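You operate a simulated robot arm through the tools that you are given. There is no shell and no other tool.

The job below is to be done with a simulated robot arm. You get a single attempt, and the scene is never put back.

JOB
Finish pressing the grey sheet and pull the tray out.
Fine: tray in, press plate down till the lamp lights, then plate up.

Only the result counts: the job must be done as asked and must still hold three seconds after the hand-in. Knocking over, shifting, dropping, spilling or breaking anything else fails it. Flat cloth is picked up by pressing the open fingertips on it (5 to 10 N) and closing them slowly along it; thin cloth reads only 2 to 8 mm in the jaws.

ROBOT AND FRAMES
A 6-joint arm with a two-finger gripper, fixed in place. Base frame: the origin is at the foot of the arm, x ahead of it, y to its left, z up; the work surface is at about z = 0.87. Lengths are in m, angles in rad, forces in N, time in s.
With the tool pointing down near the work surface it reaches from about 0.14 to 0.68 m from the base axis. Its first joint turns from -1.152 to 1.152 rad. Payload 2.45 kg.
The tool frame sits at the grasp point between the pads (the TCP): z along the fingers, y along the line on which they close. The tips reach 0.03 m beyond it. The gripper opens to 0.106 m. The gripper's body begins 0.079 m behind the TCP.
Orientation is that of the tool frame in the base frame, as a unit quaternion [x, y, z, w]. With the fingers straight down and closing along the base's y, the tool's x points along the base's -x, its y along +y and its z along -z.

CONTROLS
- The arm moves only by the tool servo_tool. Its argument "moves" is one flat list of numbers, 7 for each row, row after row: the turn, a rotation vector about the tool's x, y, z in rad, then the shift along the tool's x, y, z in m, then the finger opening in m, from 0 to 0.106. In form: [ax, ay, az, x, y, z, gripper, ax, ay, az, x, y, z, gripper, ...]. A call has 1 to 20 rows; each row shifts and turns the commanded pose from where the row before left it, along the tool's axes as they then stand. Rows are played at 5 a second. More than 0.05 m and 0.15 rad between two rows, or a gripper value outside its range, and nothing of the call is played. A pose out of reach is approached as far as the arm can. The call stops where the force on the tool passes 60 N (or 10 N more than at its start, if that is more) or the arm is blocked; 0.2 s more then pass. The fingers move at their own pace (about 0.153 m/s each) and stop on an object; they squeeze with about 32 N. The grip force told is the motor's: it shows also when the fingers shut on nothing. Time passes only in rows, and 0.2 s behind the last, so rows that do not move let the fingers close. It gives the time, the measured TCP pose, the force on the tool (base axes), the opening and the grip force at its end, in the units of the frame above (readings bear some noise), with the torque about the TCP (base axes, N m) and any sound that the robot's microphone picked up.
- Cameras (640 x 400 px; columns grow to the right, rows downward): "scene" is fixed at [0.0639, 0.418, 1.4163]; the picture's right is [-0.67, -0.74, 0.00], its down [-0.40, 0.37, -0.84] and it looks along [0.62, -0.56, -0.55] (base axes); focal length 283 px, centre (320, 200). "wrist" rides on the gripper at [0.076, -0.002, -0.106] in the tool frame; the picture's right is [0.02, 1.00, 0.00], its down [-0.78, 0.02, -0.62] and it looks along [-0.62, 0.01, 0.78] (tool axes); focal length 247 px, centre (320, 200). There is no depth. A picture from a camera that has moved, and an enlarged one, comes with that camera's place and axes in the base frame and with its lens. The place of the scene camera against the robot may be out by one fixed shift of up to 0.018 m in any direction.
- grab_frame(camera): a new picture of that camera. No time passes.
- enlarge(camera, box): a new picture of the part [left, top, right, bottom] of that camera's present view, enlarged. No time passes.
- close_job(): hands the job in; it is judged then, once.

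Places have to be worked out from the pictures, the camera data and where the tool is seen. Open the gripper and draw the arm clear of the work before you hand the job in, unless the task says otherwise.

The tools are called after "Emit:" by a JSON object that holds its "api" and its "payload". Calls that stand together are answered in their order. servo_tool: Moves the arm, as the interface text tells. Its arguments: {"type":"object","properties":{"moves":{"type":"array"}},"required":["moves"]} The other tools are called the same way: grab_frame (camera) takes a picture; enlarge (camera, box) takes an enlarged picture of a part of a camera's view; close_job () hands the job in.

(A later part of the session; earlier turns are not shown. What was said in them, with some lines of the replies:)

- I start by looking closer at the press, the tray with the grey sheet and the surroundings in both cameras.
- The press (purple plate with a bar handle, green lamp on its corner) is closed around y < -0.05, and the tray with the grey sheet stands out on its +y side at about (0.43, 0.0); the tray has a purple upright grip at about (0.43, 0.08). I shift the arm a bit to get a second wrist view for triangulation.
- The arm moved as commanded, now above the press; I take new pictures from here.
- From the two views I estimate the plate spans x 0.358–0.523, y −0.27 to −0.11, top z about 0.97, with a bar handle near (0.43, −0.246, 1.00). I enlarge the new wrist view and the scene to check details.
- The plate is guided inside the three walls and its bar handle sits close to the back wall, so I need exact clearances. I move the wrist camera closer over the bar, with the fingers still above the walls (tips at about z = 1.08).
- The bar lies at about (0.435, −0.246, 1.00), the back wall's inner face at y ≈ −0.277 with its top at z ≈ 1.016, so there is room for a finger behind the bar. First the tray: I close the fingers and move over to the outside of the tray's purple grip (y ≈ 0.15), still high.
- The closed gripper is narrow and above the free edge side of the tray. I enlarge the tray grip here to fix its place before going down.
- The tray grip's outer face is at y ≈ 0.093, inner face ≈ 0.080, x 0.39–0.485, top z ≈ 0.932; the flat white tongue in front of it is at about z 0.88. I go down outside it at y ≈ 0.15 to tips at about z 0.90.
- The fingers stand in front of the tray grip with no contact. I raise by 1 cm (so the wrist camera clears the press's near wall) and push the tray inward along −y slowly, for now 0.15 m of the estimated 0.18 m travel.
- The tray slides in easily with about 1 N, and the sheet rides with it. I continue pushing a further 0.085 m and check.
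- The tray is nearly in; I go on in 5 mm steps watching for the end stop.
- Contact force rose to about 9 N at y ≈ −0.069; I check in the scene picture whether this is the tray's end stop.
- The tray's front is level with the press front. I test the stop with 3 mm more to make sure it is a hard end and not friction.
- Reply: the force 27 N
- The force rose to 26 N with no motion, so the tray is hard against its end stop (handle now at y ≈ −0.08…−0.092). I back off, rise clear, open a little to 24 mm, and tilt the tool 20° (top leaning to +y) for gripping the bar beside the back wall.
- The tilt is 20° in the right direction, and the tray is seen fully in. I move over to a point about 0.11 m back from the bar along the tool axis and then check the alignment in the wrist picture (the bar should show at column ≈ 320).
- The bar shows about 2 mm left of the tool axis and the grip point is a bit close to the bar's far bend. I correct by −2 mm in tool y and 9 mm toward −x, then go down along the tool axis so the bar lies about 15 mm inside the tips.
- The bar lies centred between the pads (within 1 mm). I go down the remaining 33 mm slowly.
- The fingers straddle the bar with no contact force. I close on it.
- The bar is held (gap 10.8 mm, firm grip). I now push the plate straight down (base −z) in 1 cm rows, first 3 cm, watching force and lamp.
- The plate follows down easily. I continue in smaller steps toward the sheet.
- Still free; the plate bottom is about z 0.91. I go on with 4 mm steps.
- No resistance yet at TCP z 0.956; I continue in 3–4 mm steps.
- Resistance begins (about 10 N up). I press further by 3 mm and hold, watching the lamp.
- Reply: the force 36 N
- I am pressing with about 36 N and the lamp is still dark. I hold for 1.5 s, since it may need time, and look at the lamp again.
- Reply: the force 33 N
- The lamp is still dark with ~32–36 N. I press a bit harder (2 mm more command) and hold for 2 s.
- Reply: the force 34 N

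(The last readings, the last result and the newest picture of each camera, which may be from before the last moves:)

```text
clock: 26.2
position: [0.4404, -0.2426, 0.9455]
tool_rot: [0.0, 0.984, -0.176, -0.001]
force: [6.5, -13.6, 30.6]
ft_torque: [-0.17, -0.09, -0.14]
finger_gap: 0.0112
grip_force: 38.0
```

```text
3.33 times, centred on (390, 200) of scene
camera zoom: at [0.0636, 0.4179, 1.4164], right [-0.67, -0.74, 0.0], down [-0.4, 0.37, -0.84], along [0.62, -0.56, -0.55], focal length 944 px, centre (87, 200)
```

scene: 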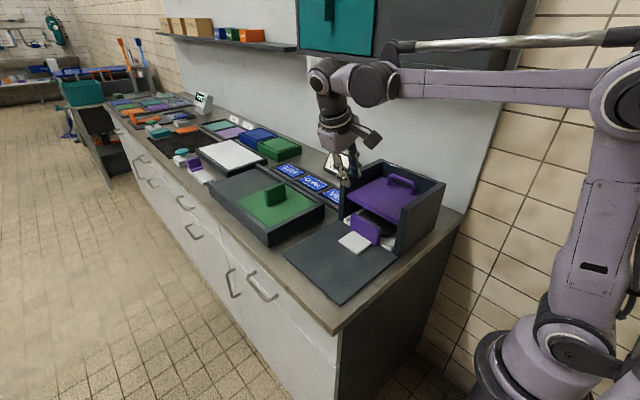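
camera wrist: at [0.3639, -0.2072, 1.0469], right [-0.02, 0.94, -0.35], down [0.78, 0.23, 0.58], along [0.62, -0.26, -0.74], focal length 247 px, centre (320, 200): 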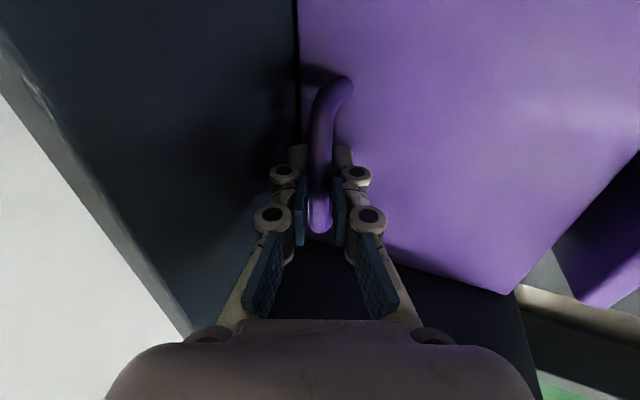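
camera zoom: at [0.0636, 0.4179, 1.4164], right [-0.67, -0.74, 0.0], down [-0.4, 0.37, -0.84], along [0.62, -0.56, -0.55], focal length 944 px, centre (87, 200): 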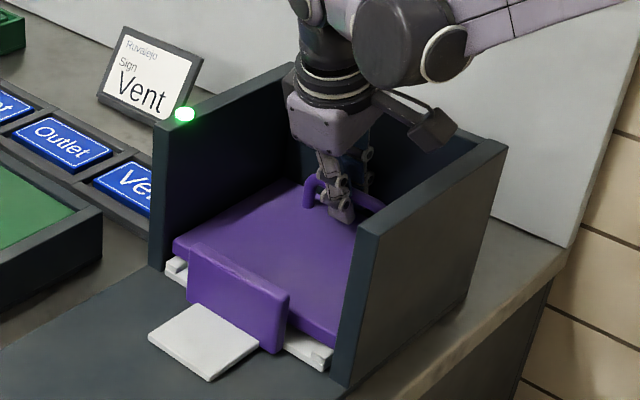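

The lamp is lit. I lift the plate straight up right away by 60 mm of the 68 mm stroke.

Emit:
{"api": "servo_tool", "payload": {"moves": [0, 0, 0, 0, -0.00342, -0.0094, 0.0, 0, 0, 0, 0, -0.00342, -0.0094, 0.0, 0, 0, 0, 0, -0.00342, -0.0094, 0.0, 0, 0, 0, 0, -0.00342, -0.0094, 0.0, 0, 0, 0, 0, -0.00342, -0.0094, 0.0, 0, 0, 0, 0, -0.00342, -0.0094, 0.0, 0, 0, 0, 0, 0, 0, 0.0]}}

Emit:
{"api": "enlarge", "payload": {"camera": "scene", "box": [330, 140, 450, 260]}}

```text
clock: 27.8
position: [0.4414, -0.2431, 1.0033]
tool_rot: [0.0, 0.985, -0.175, 0.002]
force: [11.7, -20.8, -6.3]
ft_torque: [-0.09, -0.09, -0.2]
finger_gap: 0.01
grip_force: 37.4
```

```text
3.33 times, centred on (390, 200) of scene
camera zoom: at [0.0643, 0.4173, 1.4165], right [-0.67, -0.74, 0.0], down [-0.4, 0.37, -0.84], along [0.62, -0.56, -0.55], focal length 944 px, centre (87, 200)
```

zoom: 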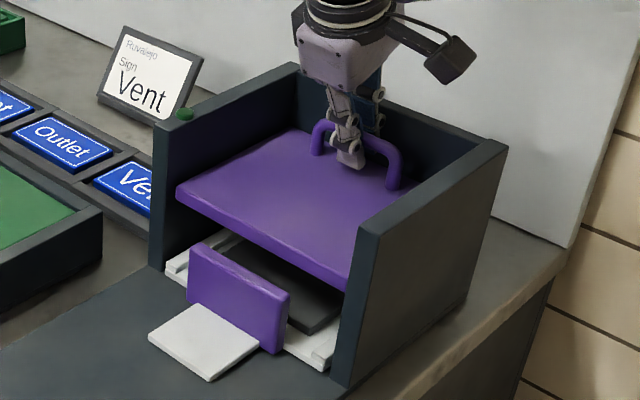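

The plate is up to about 5 mm below its starting height; the lamp went out again as the plate rose. I lift the last bit slowly and watch for the upper stop.

Emit:
{"api": "servo_tool", "payload": {"moves": [0, 0, 0, 0.0, -0.00103, -0.00282, 0.0, 0, 0, 0, 0.0, -0.00103, -0.00282, 0.0, 0, 0, 0, 0, 0, 0, 0.0]}}

Emit:
{"api": "enlarge", "payload": {"camera": "scene", "box": [310, 120, 470, 250]}}

```text
clock: 28.6
position: [0.4396, -0.2427, 1.01]
tool_rot: [0.001, 0.985, -0.174, 0.002]
force: [7.2, -20.5, -5.3]
ft_torque: [-0.08, -0.61, -0.04]
finger_gap: 0.0104
grip_force: 37.8
```

```text
3.08 times, centred on (390, 185) of scene
camera zoom: at [0.0642, 0.4174, 1.4165], right [-0.67, -0.74, 0.0], down [-0.4, 0.37, -0.84], along [0.62, -0.56, -0.55], focal length 871 px, centre (105, 246)
```

zoom: 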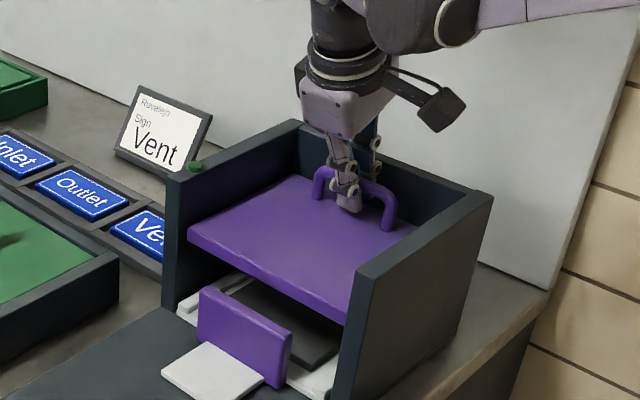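

The plate is back at its original height in the picture. I add 2 mm to see whether the upper stop is there, before releasing.

Emit:
{"api": "servo_tool", "payload": {"moves": [0, 0, 0, 0.0, -0.00068, -0.00188, 0.0, 0, 0, 0, 0, 0, 0, 0.0, 0, 0, 0, 0, 0, 0, 0.0]}}

```text
clock: 29.4
position: [0.44, -0.2422, 1.0117]
tool_rot: [0.001, 0.985, -0.174, 0.0]
force: [6.9, -21.1, -26.1]
ft_torque: [-0.03, -0.16, -0.14]
finger_gap: 0.0107
grip_force: 38.0
```

The upward force jumped to −26 N, so the plate is against its upper stop. I relax 1 mm, open the fingers to 24 mm, and check that the plate stays.

Emit:
{"api": "servo_tool", "payload": {"moves": [0, 0, 0, 0.0, 0.00034, 0.00094, 0.0, 0, 0, 0, 0, 0, 0, 0.012, 0, 0, 0, 0, 0, 0, 0.018, 0, 0, 0, 0, 0, 0, 0.024, 0, 0, 0, 0, 0, 0, 0.024]}}

Emit:
{"api": "enlarge", "payload": {"camera": "scene", "box": [310, 120, 470, 250]}}

Emit:
{"api": "enlarge", "payload": {"camera": "wrist", "box": [230, 100, 400, 250]}}

```text
clock: 30.6
position: [0.4402, -0.2424, 1.0112]
tool_rot: [0.0, 0.985, -0.174, 0.0]
force: [-0.4, 0.1, -0.2]
ft_torque: [-0.03, 0.0, 0.01]
finger_gap: 0.0239
grip_force: 0.1
```

```text
3.08 times, centred on (390, 185) of scene
camera zoom: at [0.0639, 0.418, 1.4163], right [-0.67, -0.74, 0.0], down [-0.4, 0.37, -0.84], along [0.62, -0.56, -0.55], focal length 871 px, centre (105, 246)
```

zoom: 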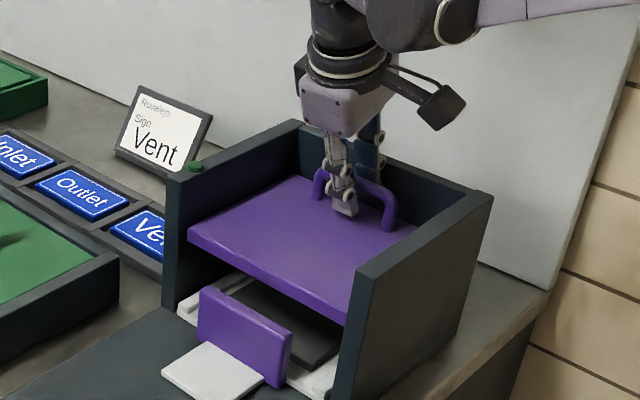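

```text
2.67 times, centred on (315, 175) of wrist
camera zoom: at [0.3634, -0.2068, 1.1123], right [-0.02, 0.94, -0.34], down [0.78, 0.23, 0.58], along [0.62, -0.26, -0.74], focal length 659 px, centre (333, 267)
```

zoom: 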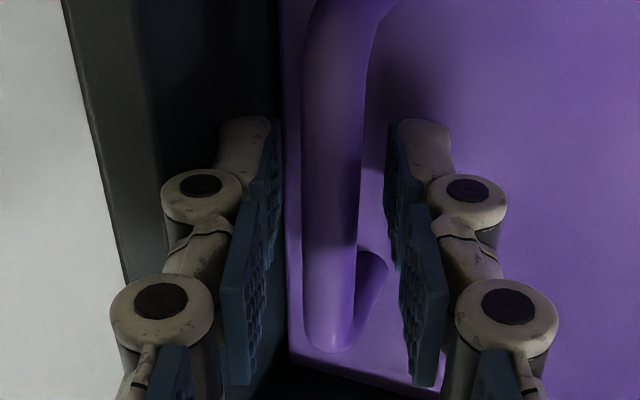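

The force is gone and the plate stays at the upper stop. I withdraw along the tool axis, swing over to +y high above the tray opening, open to 40 mm and add another 20° of tilt for hooking the tray grip without touching the plate.

Emit:
{"api": "servo_tool", "payload": {"moves": [0, 0, 0, 0, 0.001, -0.02, 0.024, 0, 0, 0, 0, 0, -0.025, 0.024, 0, 0, 0, 0, 0, -0.03, 0.024, 0, 0, 0, 0, 0, -0.03, 0.024, 0, 0, 0, 0, 0.036, -0.0131, 0.024, 0, 0, 0, 0, 0.036, -0.0131, 0.04, 0, 0, 0, 0, 0.036, -0.0131, 0.04, 0, 0, 0, 0, 0.036, -0.0131, 0.04, 0, 0, 0, 0, 0.036, -0.0131, 0.04, 0, 0, 0, 0, 0.036, -0.0131, 0.04, 0.1164, 0, 0, 0, 0, 0, 0.04, 0.1164, 0, 0, 0, 0, 0, 0.04, 0.1164, 0, 0, 0, 0, 0, 0.04, 0, 0, 0, 0, 0, 0, 0.04]}}

Emit:
{"api": "grab_frame", "payload": {"camera": "wrist"}}

Emit:
{"api": "enlarge", "payload": {"camera": "scene", "box": [290, 120, 450, 280]}}

```text
clock: 33.6
position: [0.4398, 0.0258, 1.1088]
tool_rot: [0.001, 0.94, -0.342, 0.0]
force: [-0.2, 0.1, -0.2]
ft_torque: [-0.05, 0.01, -0.01]
finger_gap: 0.04
grip_force: 0.1
```

```text
taken
camera wrist: at [0.3628, 0.0931, 1.1923], right [-0.02, 0.76, -0.64], down [0.78, 0.41, 0.47], along [0.62, -0.5, -0.61], focal length 247 px, centre (320, 200)
```

wrist: 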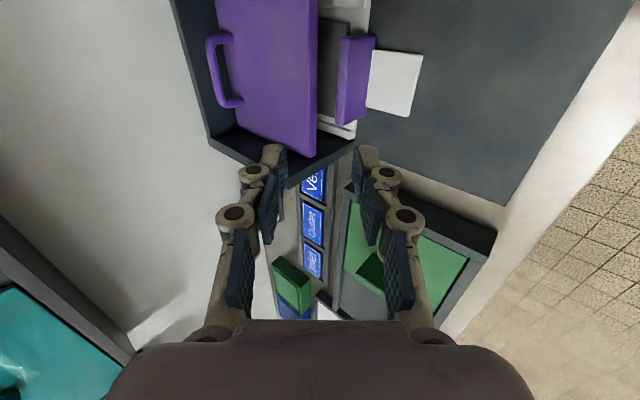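

```text
2.50 times, centred on (370, 200) of scene
camera zoom: at [0.0639, 0.418, 1.4163], right [-0.67, -0.74, 0.0], down [-0.4, 0.37, -0.84], along [0.62, -0.56, -0.55], focal length 708 px, centre (195, 200)
```

zoom: 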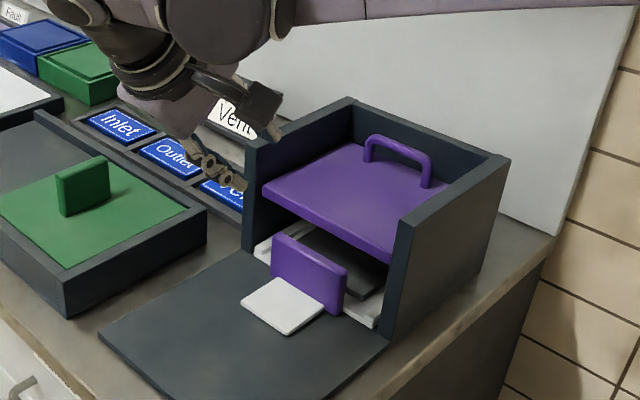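

The plate is still up and the tray in. I enlarge the grip in this tilted view to line up the hooking finger.

Emit:
{"api": "enlarge", "payload": {"camera": "wrist", "box": [270, 10, 430, 150]}}

```text
2.86 times, centred on (350, 80) of wrist
camera zoom: at [0.3628, 0.0931, 1.1923], right [-0.02, 0.76, -0.64], down [0.78, 0.41, 0.47], along [0.62, -0.5, -0.61], focal length 706 px, centre (234, 543)
```

zoom: 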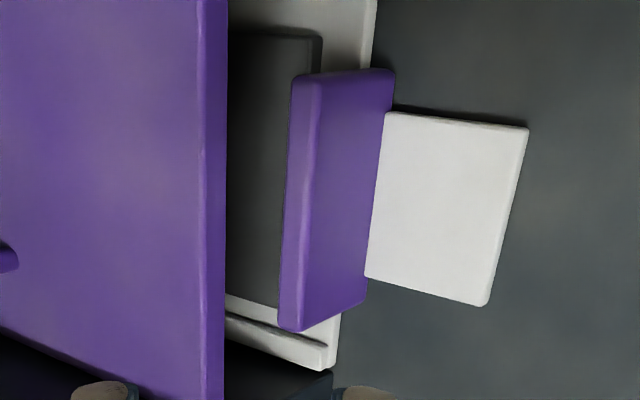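

In tool coordinates the grip's inner top edge lies about 22 mm to +y of the axis and 0.21 m ahead, and the gap to the plate's front edge is about 25 mm. I shift 39 mm along tool y and advance 0.14 m, then re-check before going behind the grip.

Emit:
{"api": "servo_tool", "payload": {"moves": [0, 0, 0, 0, 0.0388, 0, 0.04, 0, 0, 0, 0, 0, 0.04, 0.04, 0, 0, 0, 0, 0, 0.04, 0.04, 0, 0, 0, 0, 0, 0.035, 0.04, 0, 0, 0, 0, 0, 0.025, 0.04, 0, 0, 0, 0, 0, 0, 0.04]}}

Emit:
{"api": "grab_frame", "payload": {"camera": "wrist"}}

Emit:
{"api": "enlarge", "payload": {"camera": "wrist", "box": [230, 80, 410, 240]}}

Emit:
{"api": "enlarge", "payload": {"camera": "scene", "box": [290, 140, 450, 280]}}

```text
clock: 35.0
position: [0.4385, -0.0373, 0.976]
tool_rot: [0.0, 0.94, -0.343, 0.0]
force: [-0.8, 0.1, 0.1]
ft_torque: [0.02, -0.02, -0.01]
finger_gap: 0.0399
grip_force: 0.1
```

```text
taken
camera wrist: at [0.3617, 0.0307, 1.0585], right [-0.02, 0.77, -0.64], down [0.78, 0.41, 0.47], along [0.62, -0.49, -0.61], focal length 247 px, centre (320, 200)
```

wrist: 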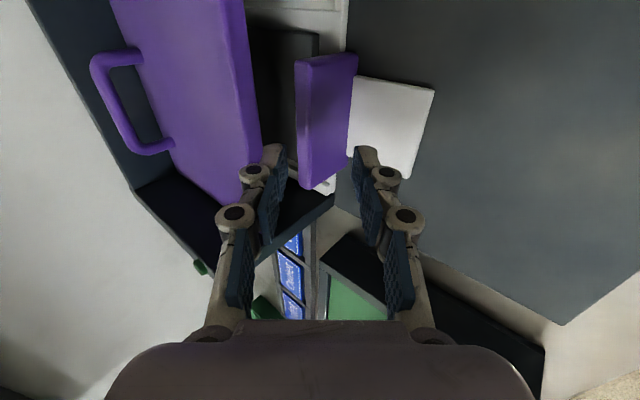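

```text
2.50 times, centred on (320, 160) of wrist
camera zoom: at [0.3617, 0.0307, 1.0585], right [-0.02, 0.77, -0.64], down [0.78, 0.41, 0.47], along [0.62, -0.49, -0.61], focal length 617 px, centre (320, 300)
```

zoom: 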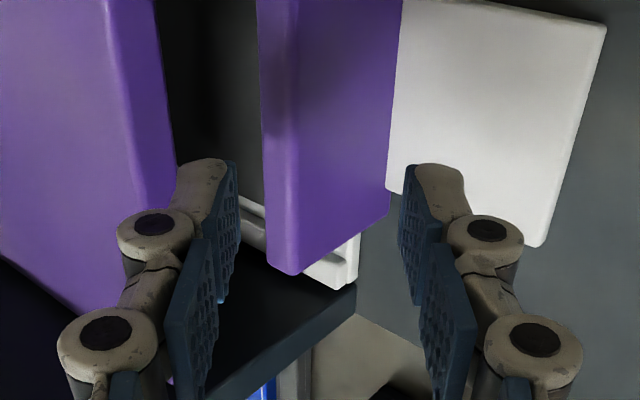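

```text
2.86 times, centred on (370, 210) of scene
camera zoom: at [0.0639, 0.418, 1.4163], right [-0.67, -0.74, 0.0], down [-0.4, 0.37, -0.84], along [0.62, -0.56, -0.55], focal length 809 px, centre (177, 171)
```

zoom: 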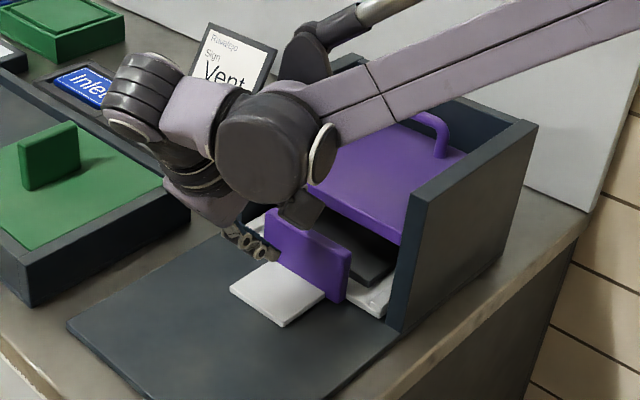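

The back finger's pad is about 3 mm behind the grip's inner edge line and clear of the plate by a similar margin, the front finger is well outside. I advance 54 mm slowly along the tool axis.

Emit:
{"api": "servo_tool", "payload": {"moves": [0, 0, 0, 0, 0, 0.015, 0.04, 0, 0, 0, 0, 0, 0.015, 0.04, 0, 0, 0, 0, 0, 0.012, 0.04, 0, 0, 0, 0, 0, 0.012, 0.04, 0, 0, 0, 0, 0, 0, 0.04]}}

Emit:
{"api": "enlarge", "payload": {"camera": "wrist", "box": [230, 80, 410, 240]}}

Emit:
{"api": "enlarge", "payload": {"camera": "scene", "box": [310, 170, 420, 270]}}

```text
clock: 36.2
position: [0.4396, -0.07, 0.9364]
tool_rot: [0.001, 0.939, -0.344, 0.0]
force: [-0.2, -0.8, -0.3]
ft_torque: [0.04, 0.02, -0.03]
finger_gap: 0.0404
grip_force: 0.6
```

```text
2.50 times, centred on (320, 160) of wrist
camera zoom: at [0.3618, -0.0022, 1.0183], right [-0.02, 0.77, -0.64], down [0.78, 0.41, 0.47], along [0.62, -0.49, -0.61], focal length 617 px, centre (320, 300)
```

zoom: 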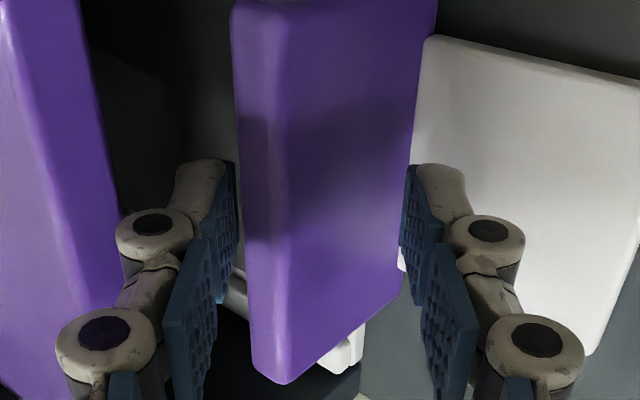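

```text
4.00 times, centred on (365, 220) of scene
camera zoom: at [0.0639, 0.418, 1.4163], right [-0.67, -0.74, 0.0], down [-0.4, 0.37, -0.84], along [0.62, -0.56, -0.55], focal length 1133 px, centre (140, 120)
```

zoom: 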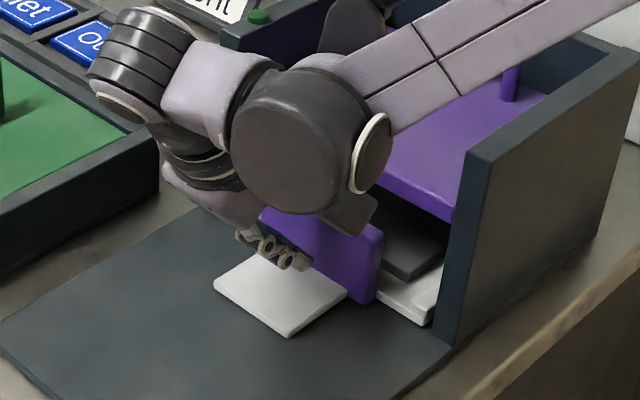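

The back finger is behind the grip with no force on the tool. I start pulling along +y slowly, 40 mm first.

Emit:
{"api": "servo_tool", "payload": {"moves": [0, 0, 0, 0, 0.00383, -0.003215, 0.04, 0, 0, 0, 0, 0.00613, -0.00514, 0.04, 0, 0, 0, 0, 0.00766, -0.00643, 0.04, 0, 0, 0, 0, 0.00766, -0.00643, 0.04, 0, 0, 0, 0, 0.00766, -0.00643, 0.04]}}

Emit:
{"api": "enlarge", "payload": {"camera": "wrist", "box": [230, 80, 410, 240]}}

Emit:
{"api": "enlarge", "payload": {"camera": "scene", "box": [290, 150, 450, 290]}}

```text
clock: 37.4
position: [0.4408, -0.0258, 0.9361]
tool_rot: [0.0, 0.94, -0.342, 0.0]
force: [-0.8, -2.1, 1.7]
ft_torque: [-0.08, 0.02, 0.03]
finger_gap: 0.0415
grip_force: 0.7
```

```text
2.50 times, centred on (320, 160) of wrist
camera zoom: at [0.3638, 0.0411, 1.0181], right [-0.02, 0.77, -0.64], down [0.78, 0.41, 0.47], along [0.62, -0.49, -0.61], focal length 617 px, centre (320, 300)
```

zoom: 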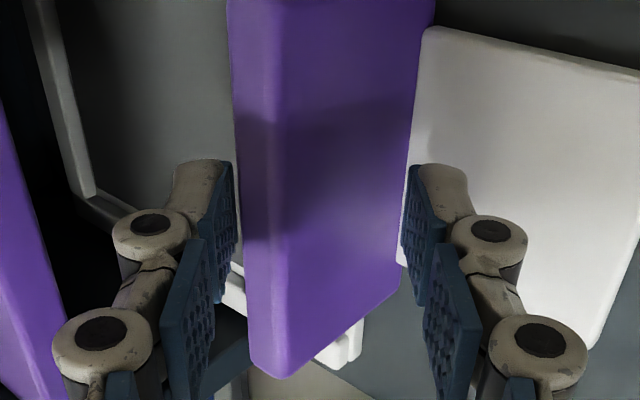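

```text
2.86 times, centred on (370, 220) of scene
camera zoom: at [0.0639, 0.418, 1.4163], right [-0.67, -0.74, 0.0], down [-0.4, 0.37, -0.84], along [0.62, -0.56, -0.55], focal length 809 px, centre (177, 143)
```

zoom: 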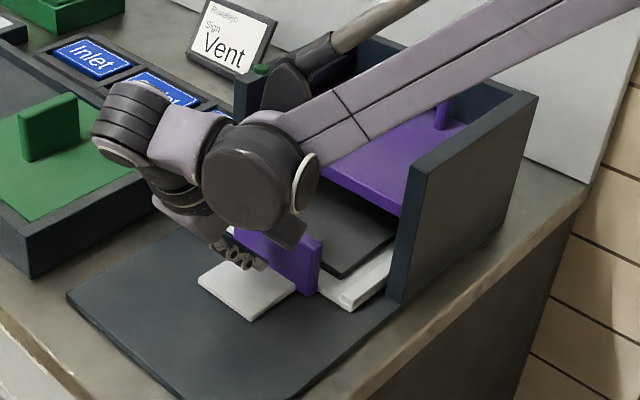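

The tray follows with about 2 N and the sheet, now flat, rides on it. I continue pulling 0.12 m.

Emit:
{"api": "servo_tool", "payload": {"moves": [0, 0, 0, 0, 0.00919, -0.00772, 0.04, 0, 0, 0, 0, 0.00919, -0.00772, 0.04, 0, 0, 0, 0, 0.00919, -0.00772, 0.04, 0, 0, 0, 0, 0.00919, -0.00772, 0.04, 0, 0, 0, 0, 0.00919, -0.00772, 0.04, 0, 0, 0, 0, 0.00919, -0.00772, 0.04, 0, 0, 0, 0, 0.00919, -0.00772, 0.04, 0, 0, 0, 0, 0.00919, -0.00772, 0.04, 0, 0, 0, 0, 0.00919, -0.00772, 0.04, 0, 0, 0, 0, 0.00766, -0.00643, 0.04]}}

Emit:
{"api": "grab_frame", "payload": {"camera": "wrist"}}

Emit:
{"api": "enlarge", "payload": {"camera": "scene", "box": [260, 150, 440, 310]}}

```text
clock: 39.6
position: [0.4401, 0.09, 0.9374]
tool_rot: [0.0, 0.94, -0.342, 0.0]
force: [-0.4, -1.1, 1.6]
ft_torque: [-0.05, 0.06, -0.02]
finger_gap: 0.0418
grip_force: 1.2
```

```text
taken
camera wrist: at [0.3637, 0.1582, 1.0199], right [-0.02, 0.77, -0.64], down [0.78, 0.41, 0.47], along [0.62, -0.49, -0.61], focal length 247 px, centre (320, 200)
```

wrist: 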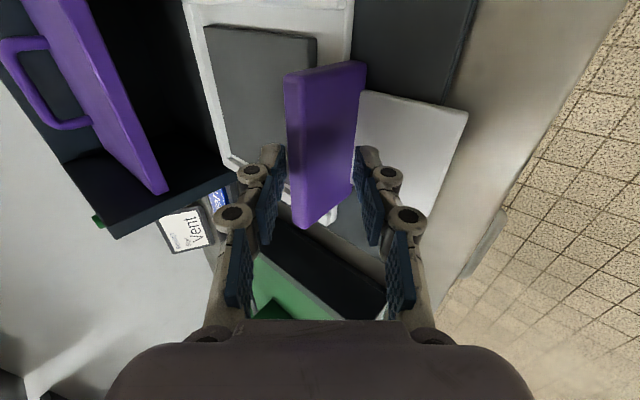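

```text
2.50 times, centred on (350, 230) of scene
camera zoom: at [0.0639, 0.418, 1.4163], right [-0.67, -0.74, 0.0], down [-0.4, 0.37, -0.84], along [0.62, -0.56, -0.55], focal length 708 px, centre (245, 125)
```

zoom: 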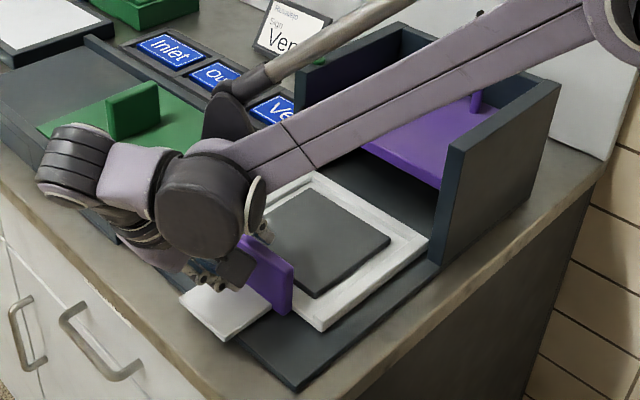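

The tray is almost out, the sheet lies flat in it. Last stretch in 4–5 mm steps, watching for the outer stop.

Emit:
{"api": "servo_tool", "payload": {"moves": [0, 0, 0, 0, 0.00383, -0.003215, 0.04, 0, 0, 0, 0, 0.00383, -0.003215, 0.04, 0, 0, 0, 0, 0.00306, -0.00257, 0.04, 0, 0, 0, 0, 0, 0, 0.04]}}

Emit:
{"api": "enlarge", "payload": {"camera": "scene", "box": [260, 150, 440, 310]}}

```text
clock: 40.6
position: [0.4397, 0.1067, 0.937]
tool_rot: [0.0, 0.939, -0.343, 0.001]
force: [0.4, -0.4, 2.2]
ft_torque: [-0.04, -0.01, 0.02]
finger_gap: 0.0417
grip_force: 0.8
```

```text
2.50 times, centred on (350, 230) of scene
camera zoom: at [0.0639, 0.418, 1.4163], right [-0.67, -0.74, 0.0], down [-0.4, 0.37, -0.84], along [0.62, -0.56, -0.55], focal length 708 px, centre (245, 125)
```

zoom: 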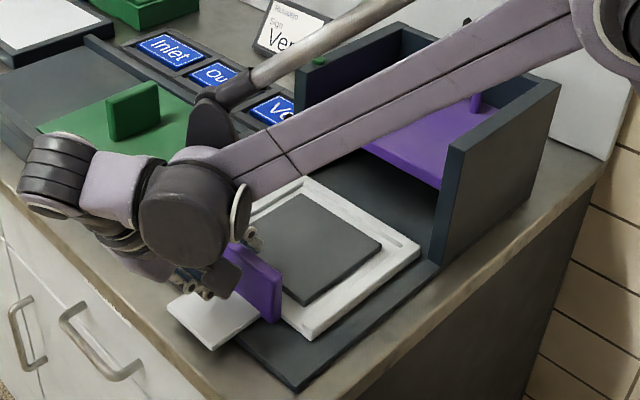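

I compare with the starting picture using the same crop to see how far out the tray is.

Emit:
{"api": "enlarge", "payload": {"camera": "scene", "box": [260, 150, 400, 300]}}

Emit:
{"api": "enlarge", "payload": {"camera": "scene", "box": [280, 210, 400, 310]}}

```text
2.67 times, centred on (330, 225) of scene
camera zoom: at [0.0639, 0.418, 1.4163], right [-0.67, -0.74, 0.0], down [-0.4, 0.37, -0.84], along [0.62, -0.56, -0.55], focal length 755 px, centre (293, 133)
```

zoom: 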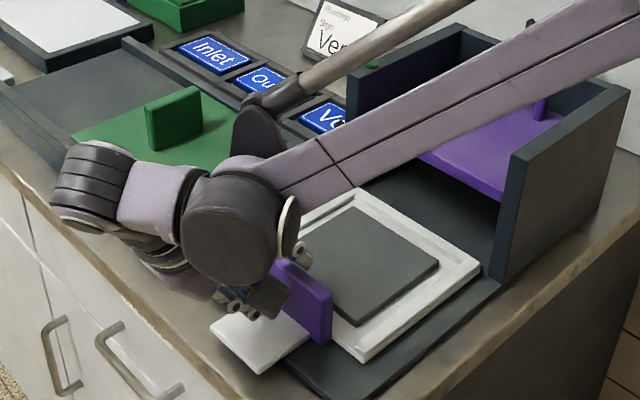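

```text
4.00 times, centred on (340, 260) of scene
camera zoom: at [0.0639, 0.418, 1.4163], right [-0.67, -0.74, 0.0], down [-0.4, 0.37, -0.84], along [0.62, -0.56, -0.55], focal length 1133 px, centre (240, -40)
```

zoom: 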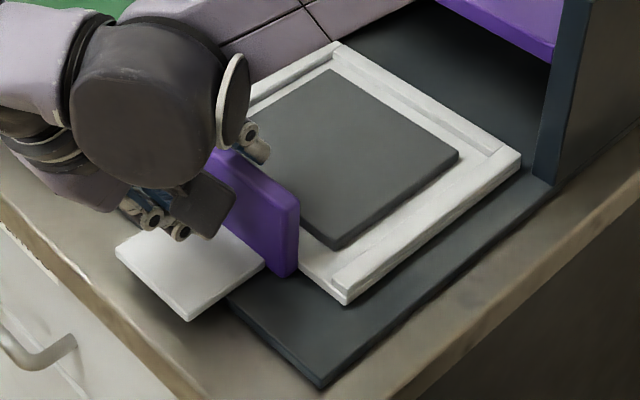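

The tray is about 7 mm short of its starting out position. I pull 8 mm more in small steps.

Emit:
{"api": "servo_tool", "payload": {"moves": [0, 0, 0, 0, 0.00306, -0.00257, 0.04, 0, 0, 0, 0, 0.00306, -0.00257, 0.04, 0, 0, 0, 0, 0, 0, 0.04]}}

Emit:
{"api": "enlarge", "payload": {"camera": "scene", "box": [280, 210, 400, 310]}}

```text
clock: 41.4
position: [0.4409, 0.1133, 0.9371]
tool_rot: [0.0, 0.94, -0.342, 0.0]
force: [-0.4, -1.1, 1.2]
ft_torque: [-0.05, 0.03, 0.0]
finger_gap: 0.0414
grip_force: 1.0
```

```text
4.00 times, centred on (340, 260) of scene
camera zoom: at [0.0639, 0.418, 1.4163], right [-0.67, -0.74, 0.0], down [-0.4, 0.37, -0.84], along [0.62, -0.56, -0.55], focal length 1133 px, centre (240, -40)
```

zoom: 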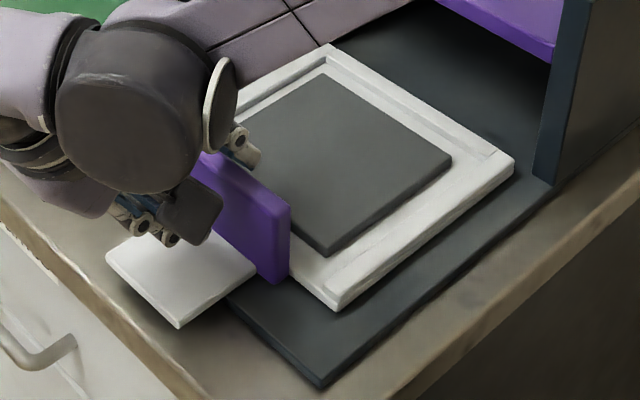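

The tray is back at its starting out position. I add 2 mm to feel whether the outer stop is reached.

Emit:
{"api": "servo_tool", "payload": {"moves": [0, 0, 0, 0, 0.00153, -0.00129, 0.04, 0, 0, 0, 0, 0, 0, 0.04]}}

```text
clock: 42.0
position: [0.4397, 0.1134, 0.9366]
tool_rot: [0.0, 0.94, -0.342, 0.0]
force: [0.1, -1.9, 2.6]
ft_torque: [-0.09, 0.01, 0.07]
finger_gap: 0.042
grip_force: 0.9
```

The tray is out and holding with only ~2 N on the finger. I ease 4 mm back off the grip and withdraw along the tool axis, then look.

Emit:
{"api": "servo_tool", "payload": {"moves": [0, 0, 0, 0, -0.0038, 0.0032, 0.04, 0, 0, 0, 0, 0, -0.01, 0.04, 0, 0, 0, 0, 0, -0.02, 0.04, 0, 0, 0, 0, 0, -0.03, 0.04, 0, 0, 0, 0, 0, -0.03, 0.04, 0, 0, 0, 0, 0, -0.03, 0.04, 0, 0, 0, 0, 0, 0, 0.04]}}

Emit:
{"api": "grab_frame", "payload": {"camera": "wrist"}}

Emit:
{"api": "grab_frame", "payload": {"camera": "scene"}}

```text
clock: 43.6
position: [0.4384, 0.1881, 1.0279]
tool_rot: [0.0, 0.94, -0.342, 0.001]
force: [-1.1, -0.3, -0.1]
ft_torque: [0.02, 0.03, 0.0]
finger_gap: 0.0403
grip_force: 0.0
```

```text
taken
camera wrist: at [0.3621, 0.2556, 1.1116], right [-0.02, 0.77, -0.64], down [0.78, 0.41, 0.47], along [0.62, -0.49, -0.61], focal length 247 px, centre (320, 200)
```

wrist: 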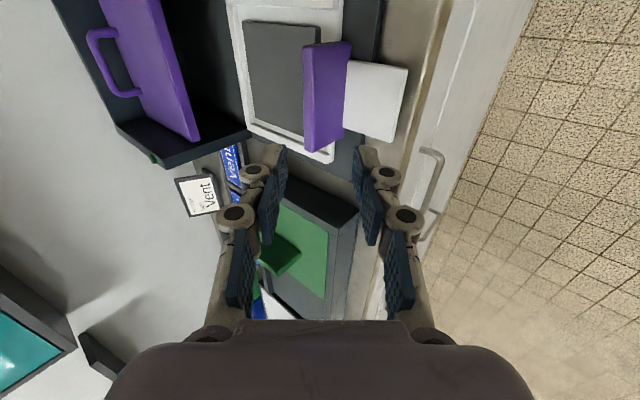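

```text
taken
```

scene: 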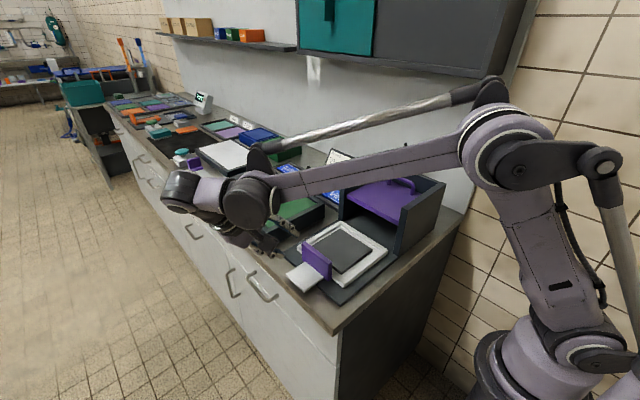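

Tray is out with the flat sheet, plate is up, nothing disturbed. I raise the arm, turn the tool back upright and open the gripper fully, clear of the work.

Emit:
{"api": "servo_tool", "payload": {"moves": [0, 0, 0, 0, -0.0241, -0.0287, 0.04, 0, 0, 0, 0, -0.0241, -0.0287, 0.04, 0, 0, 0, 0, -0.0241, -0.0287, 0.04, 0, 0, 0, 0, -0.0241, -0.0287, 0.04, 0, 0, 0, 0, -0.0241, -0.0287, 0.06, -0.1164, 0, 0, 0, 0, 0, 0.08, -0.1164, 0, 0, 0, 0, 0, 0.106, -0.1164, 0, 0, 0, 0, 0, 0.106, -0.1164, 0, 0, 0, 0, 0, 0.106, -0.1164, 0, 0, 0, 0, 0, 0.106, -0.1164, 0, 0, 0, 0, 0, 0.106, 0, 0, 0, 0, 0, 0, 0.106]}}

Emit:
{"api": "grab_frame", "payload": {"camera": "scene"}}

Emit:
{"api": "enlarge", "payload": {"camera": "scene", "box": [260, 130, 480, 310]}}

Emit:
{"api": "grab_frame", "payload": {"camera": "wrist"}}

```text
clock: 46.2
position: [0.4409, 0.1883, 1.2143]
tool_rot: [-0.001, 1.0, 0.002, 0.001]
force: [0.1, -0.2, 0.4]
ft_torque: [0.0, 0.02, 0.05]
finger_gap: 0.1059
grip_force: 0.2
```

```text
taken
```

scene: 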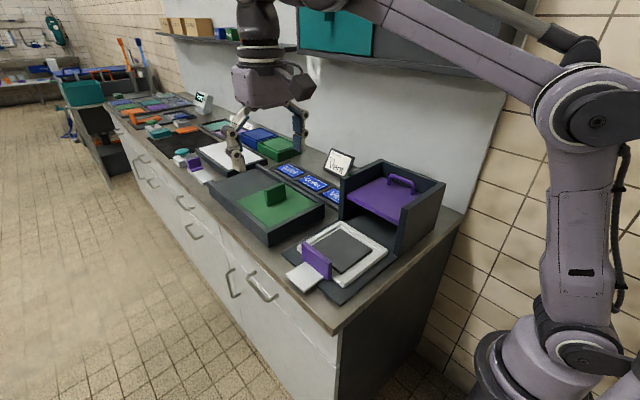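

```text
2.22 times, centred on (370, 220) of scene
camera zoom: at [0.0639, 0.418, 1.4163], right [-0.67, -0.74, 0.0], down [-0.4, 0.37, -0.84], along [0.62, -0.56, -0.55], focal length 629 px, centre (209, 156)
```

zoom: 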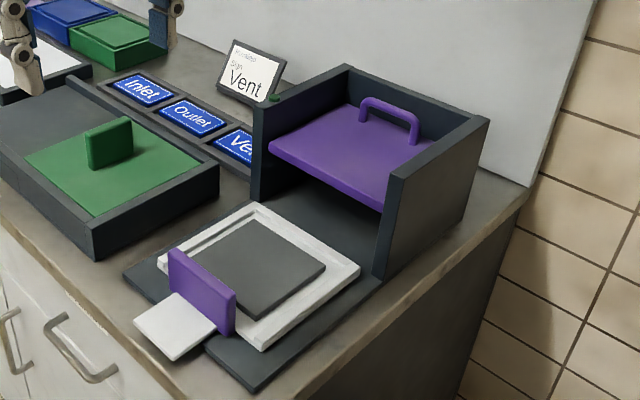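

```text
taken
camera wrist: at [0.3636, 0.1856, 1.3207], right [-0.02, 1.0, 0.0], down [0.78, 0.02, 0.62], along [0.62, 0.01, -0.78], focal length 247 px, centre (320, 200)
```

wrist: 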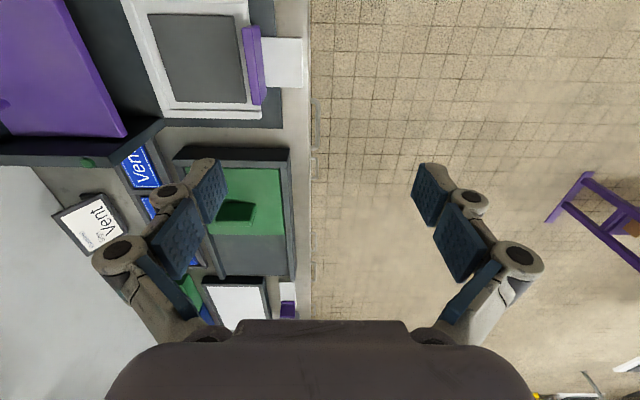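

The final pictures show the grey sheet flat on the tray, the tray back at its out position, and the press plate up at its stop. Nothing else has moved, and the arm is clear with the gripper open, so I hand the job in.

Emit:
{"api": "close_job", "payload": {}}

```text
The job is handed in.
```

The grey sheet is pressed and the tray is pulled out; I've handed the job in.

- **Tray in:** I pushed it in until it met its end stop.
- **Press:** The plate took about 30–36 N. The lamp came on after about 3.5 s of holding, and I lifted the plate straight away, back to its upper stop.
- **Tray out:** I pulled the tray back to where it started. The sheet, curled before, now lies flat on it.

In the last pictures the plate was still up and nothing else on the bench had moved. The arm is clear, with the gripper open.
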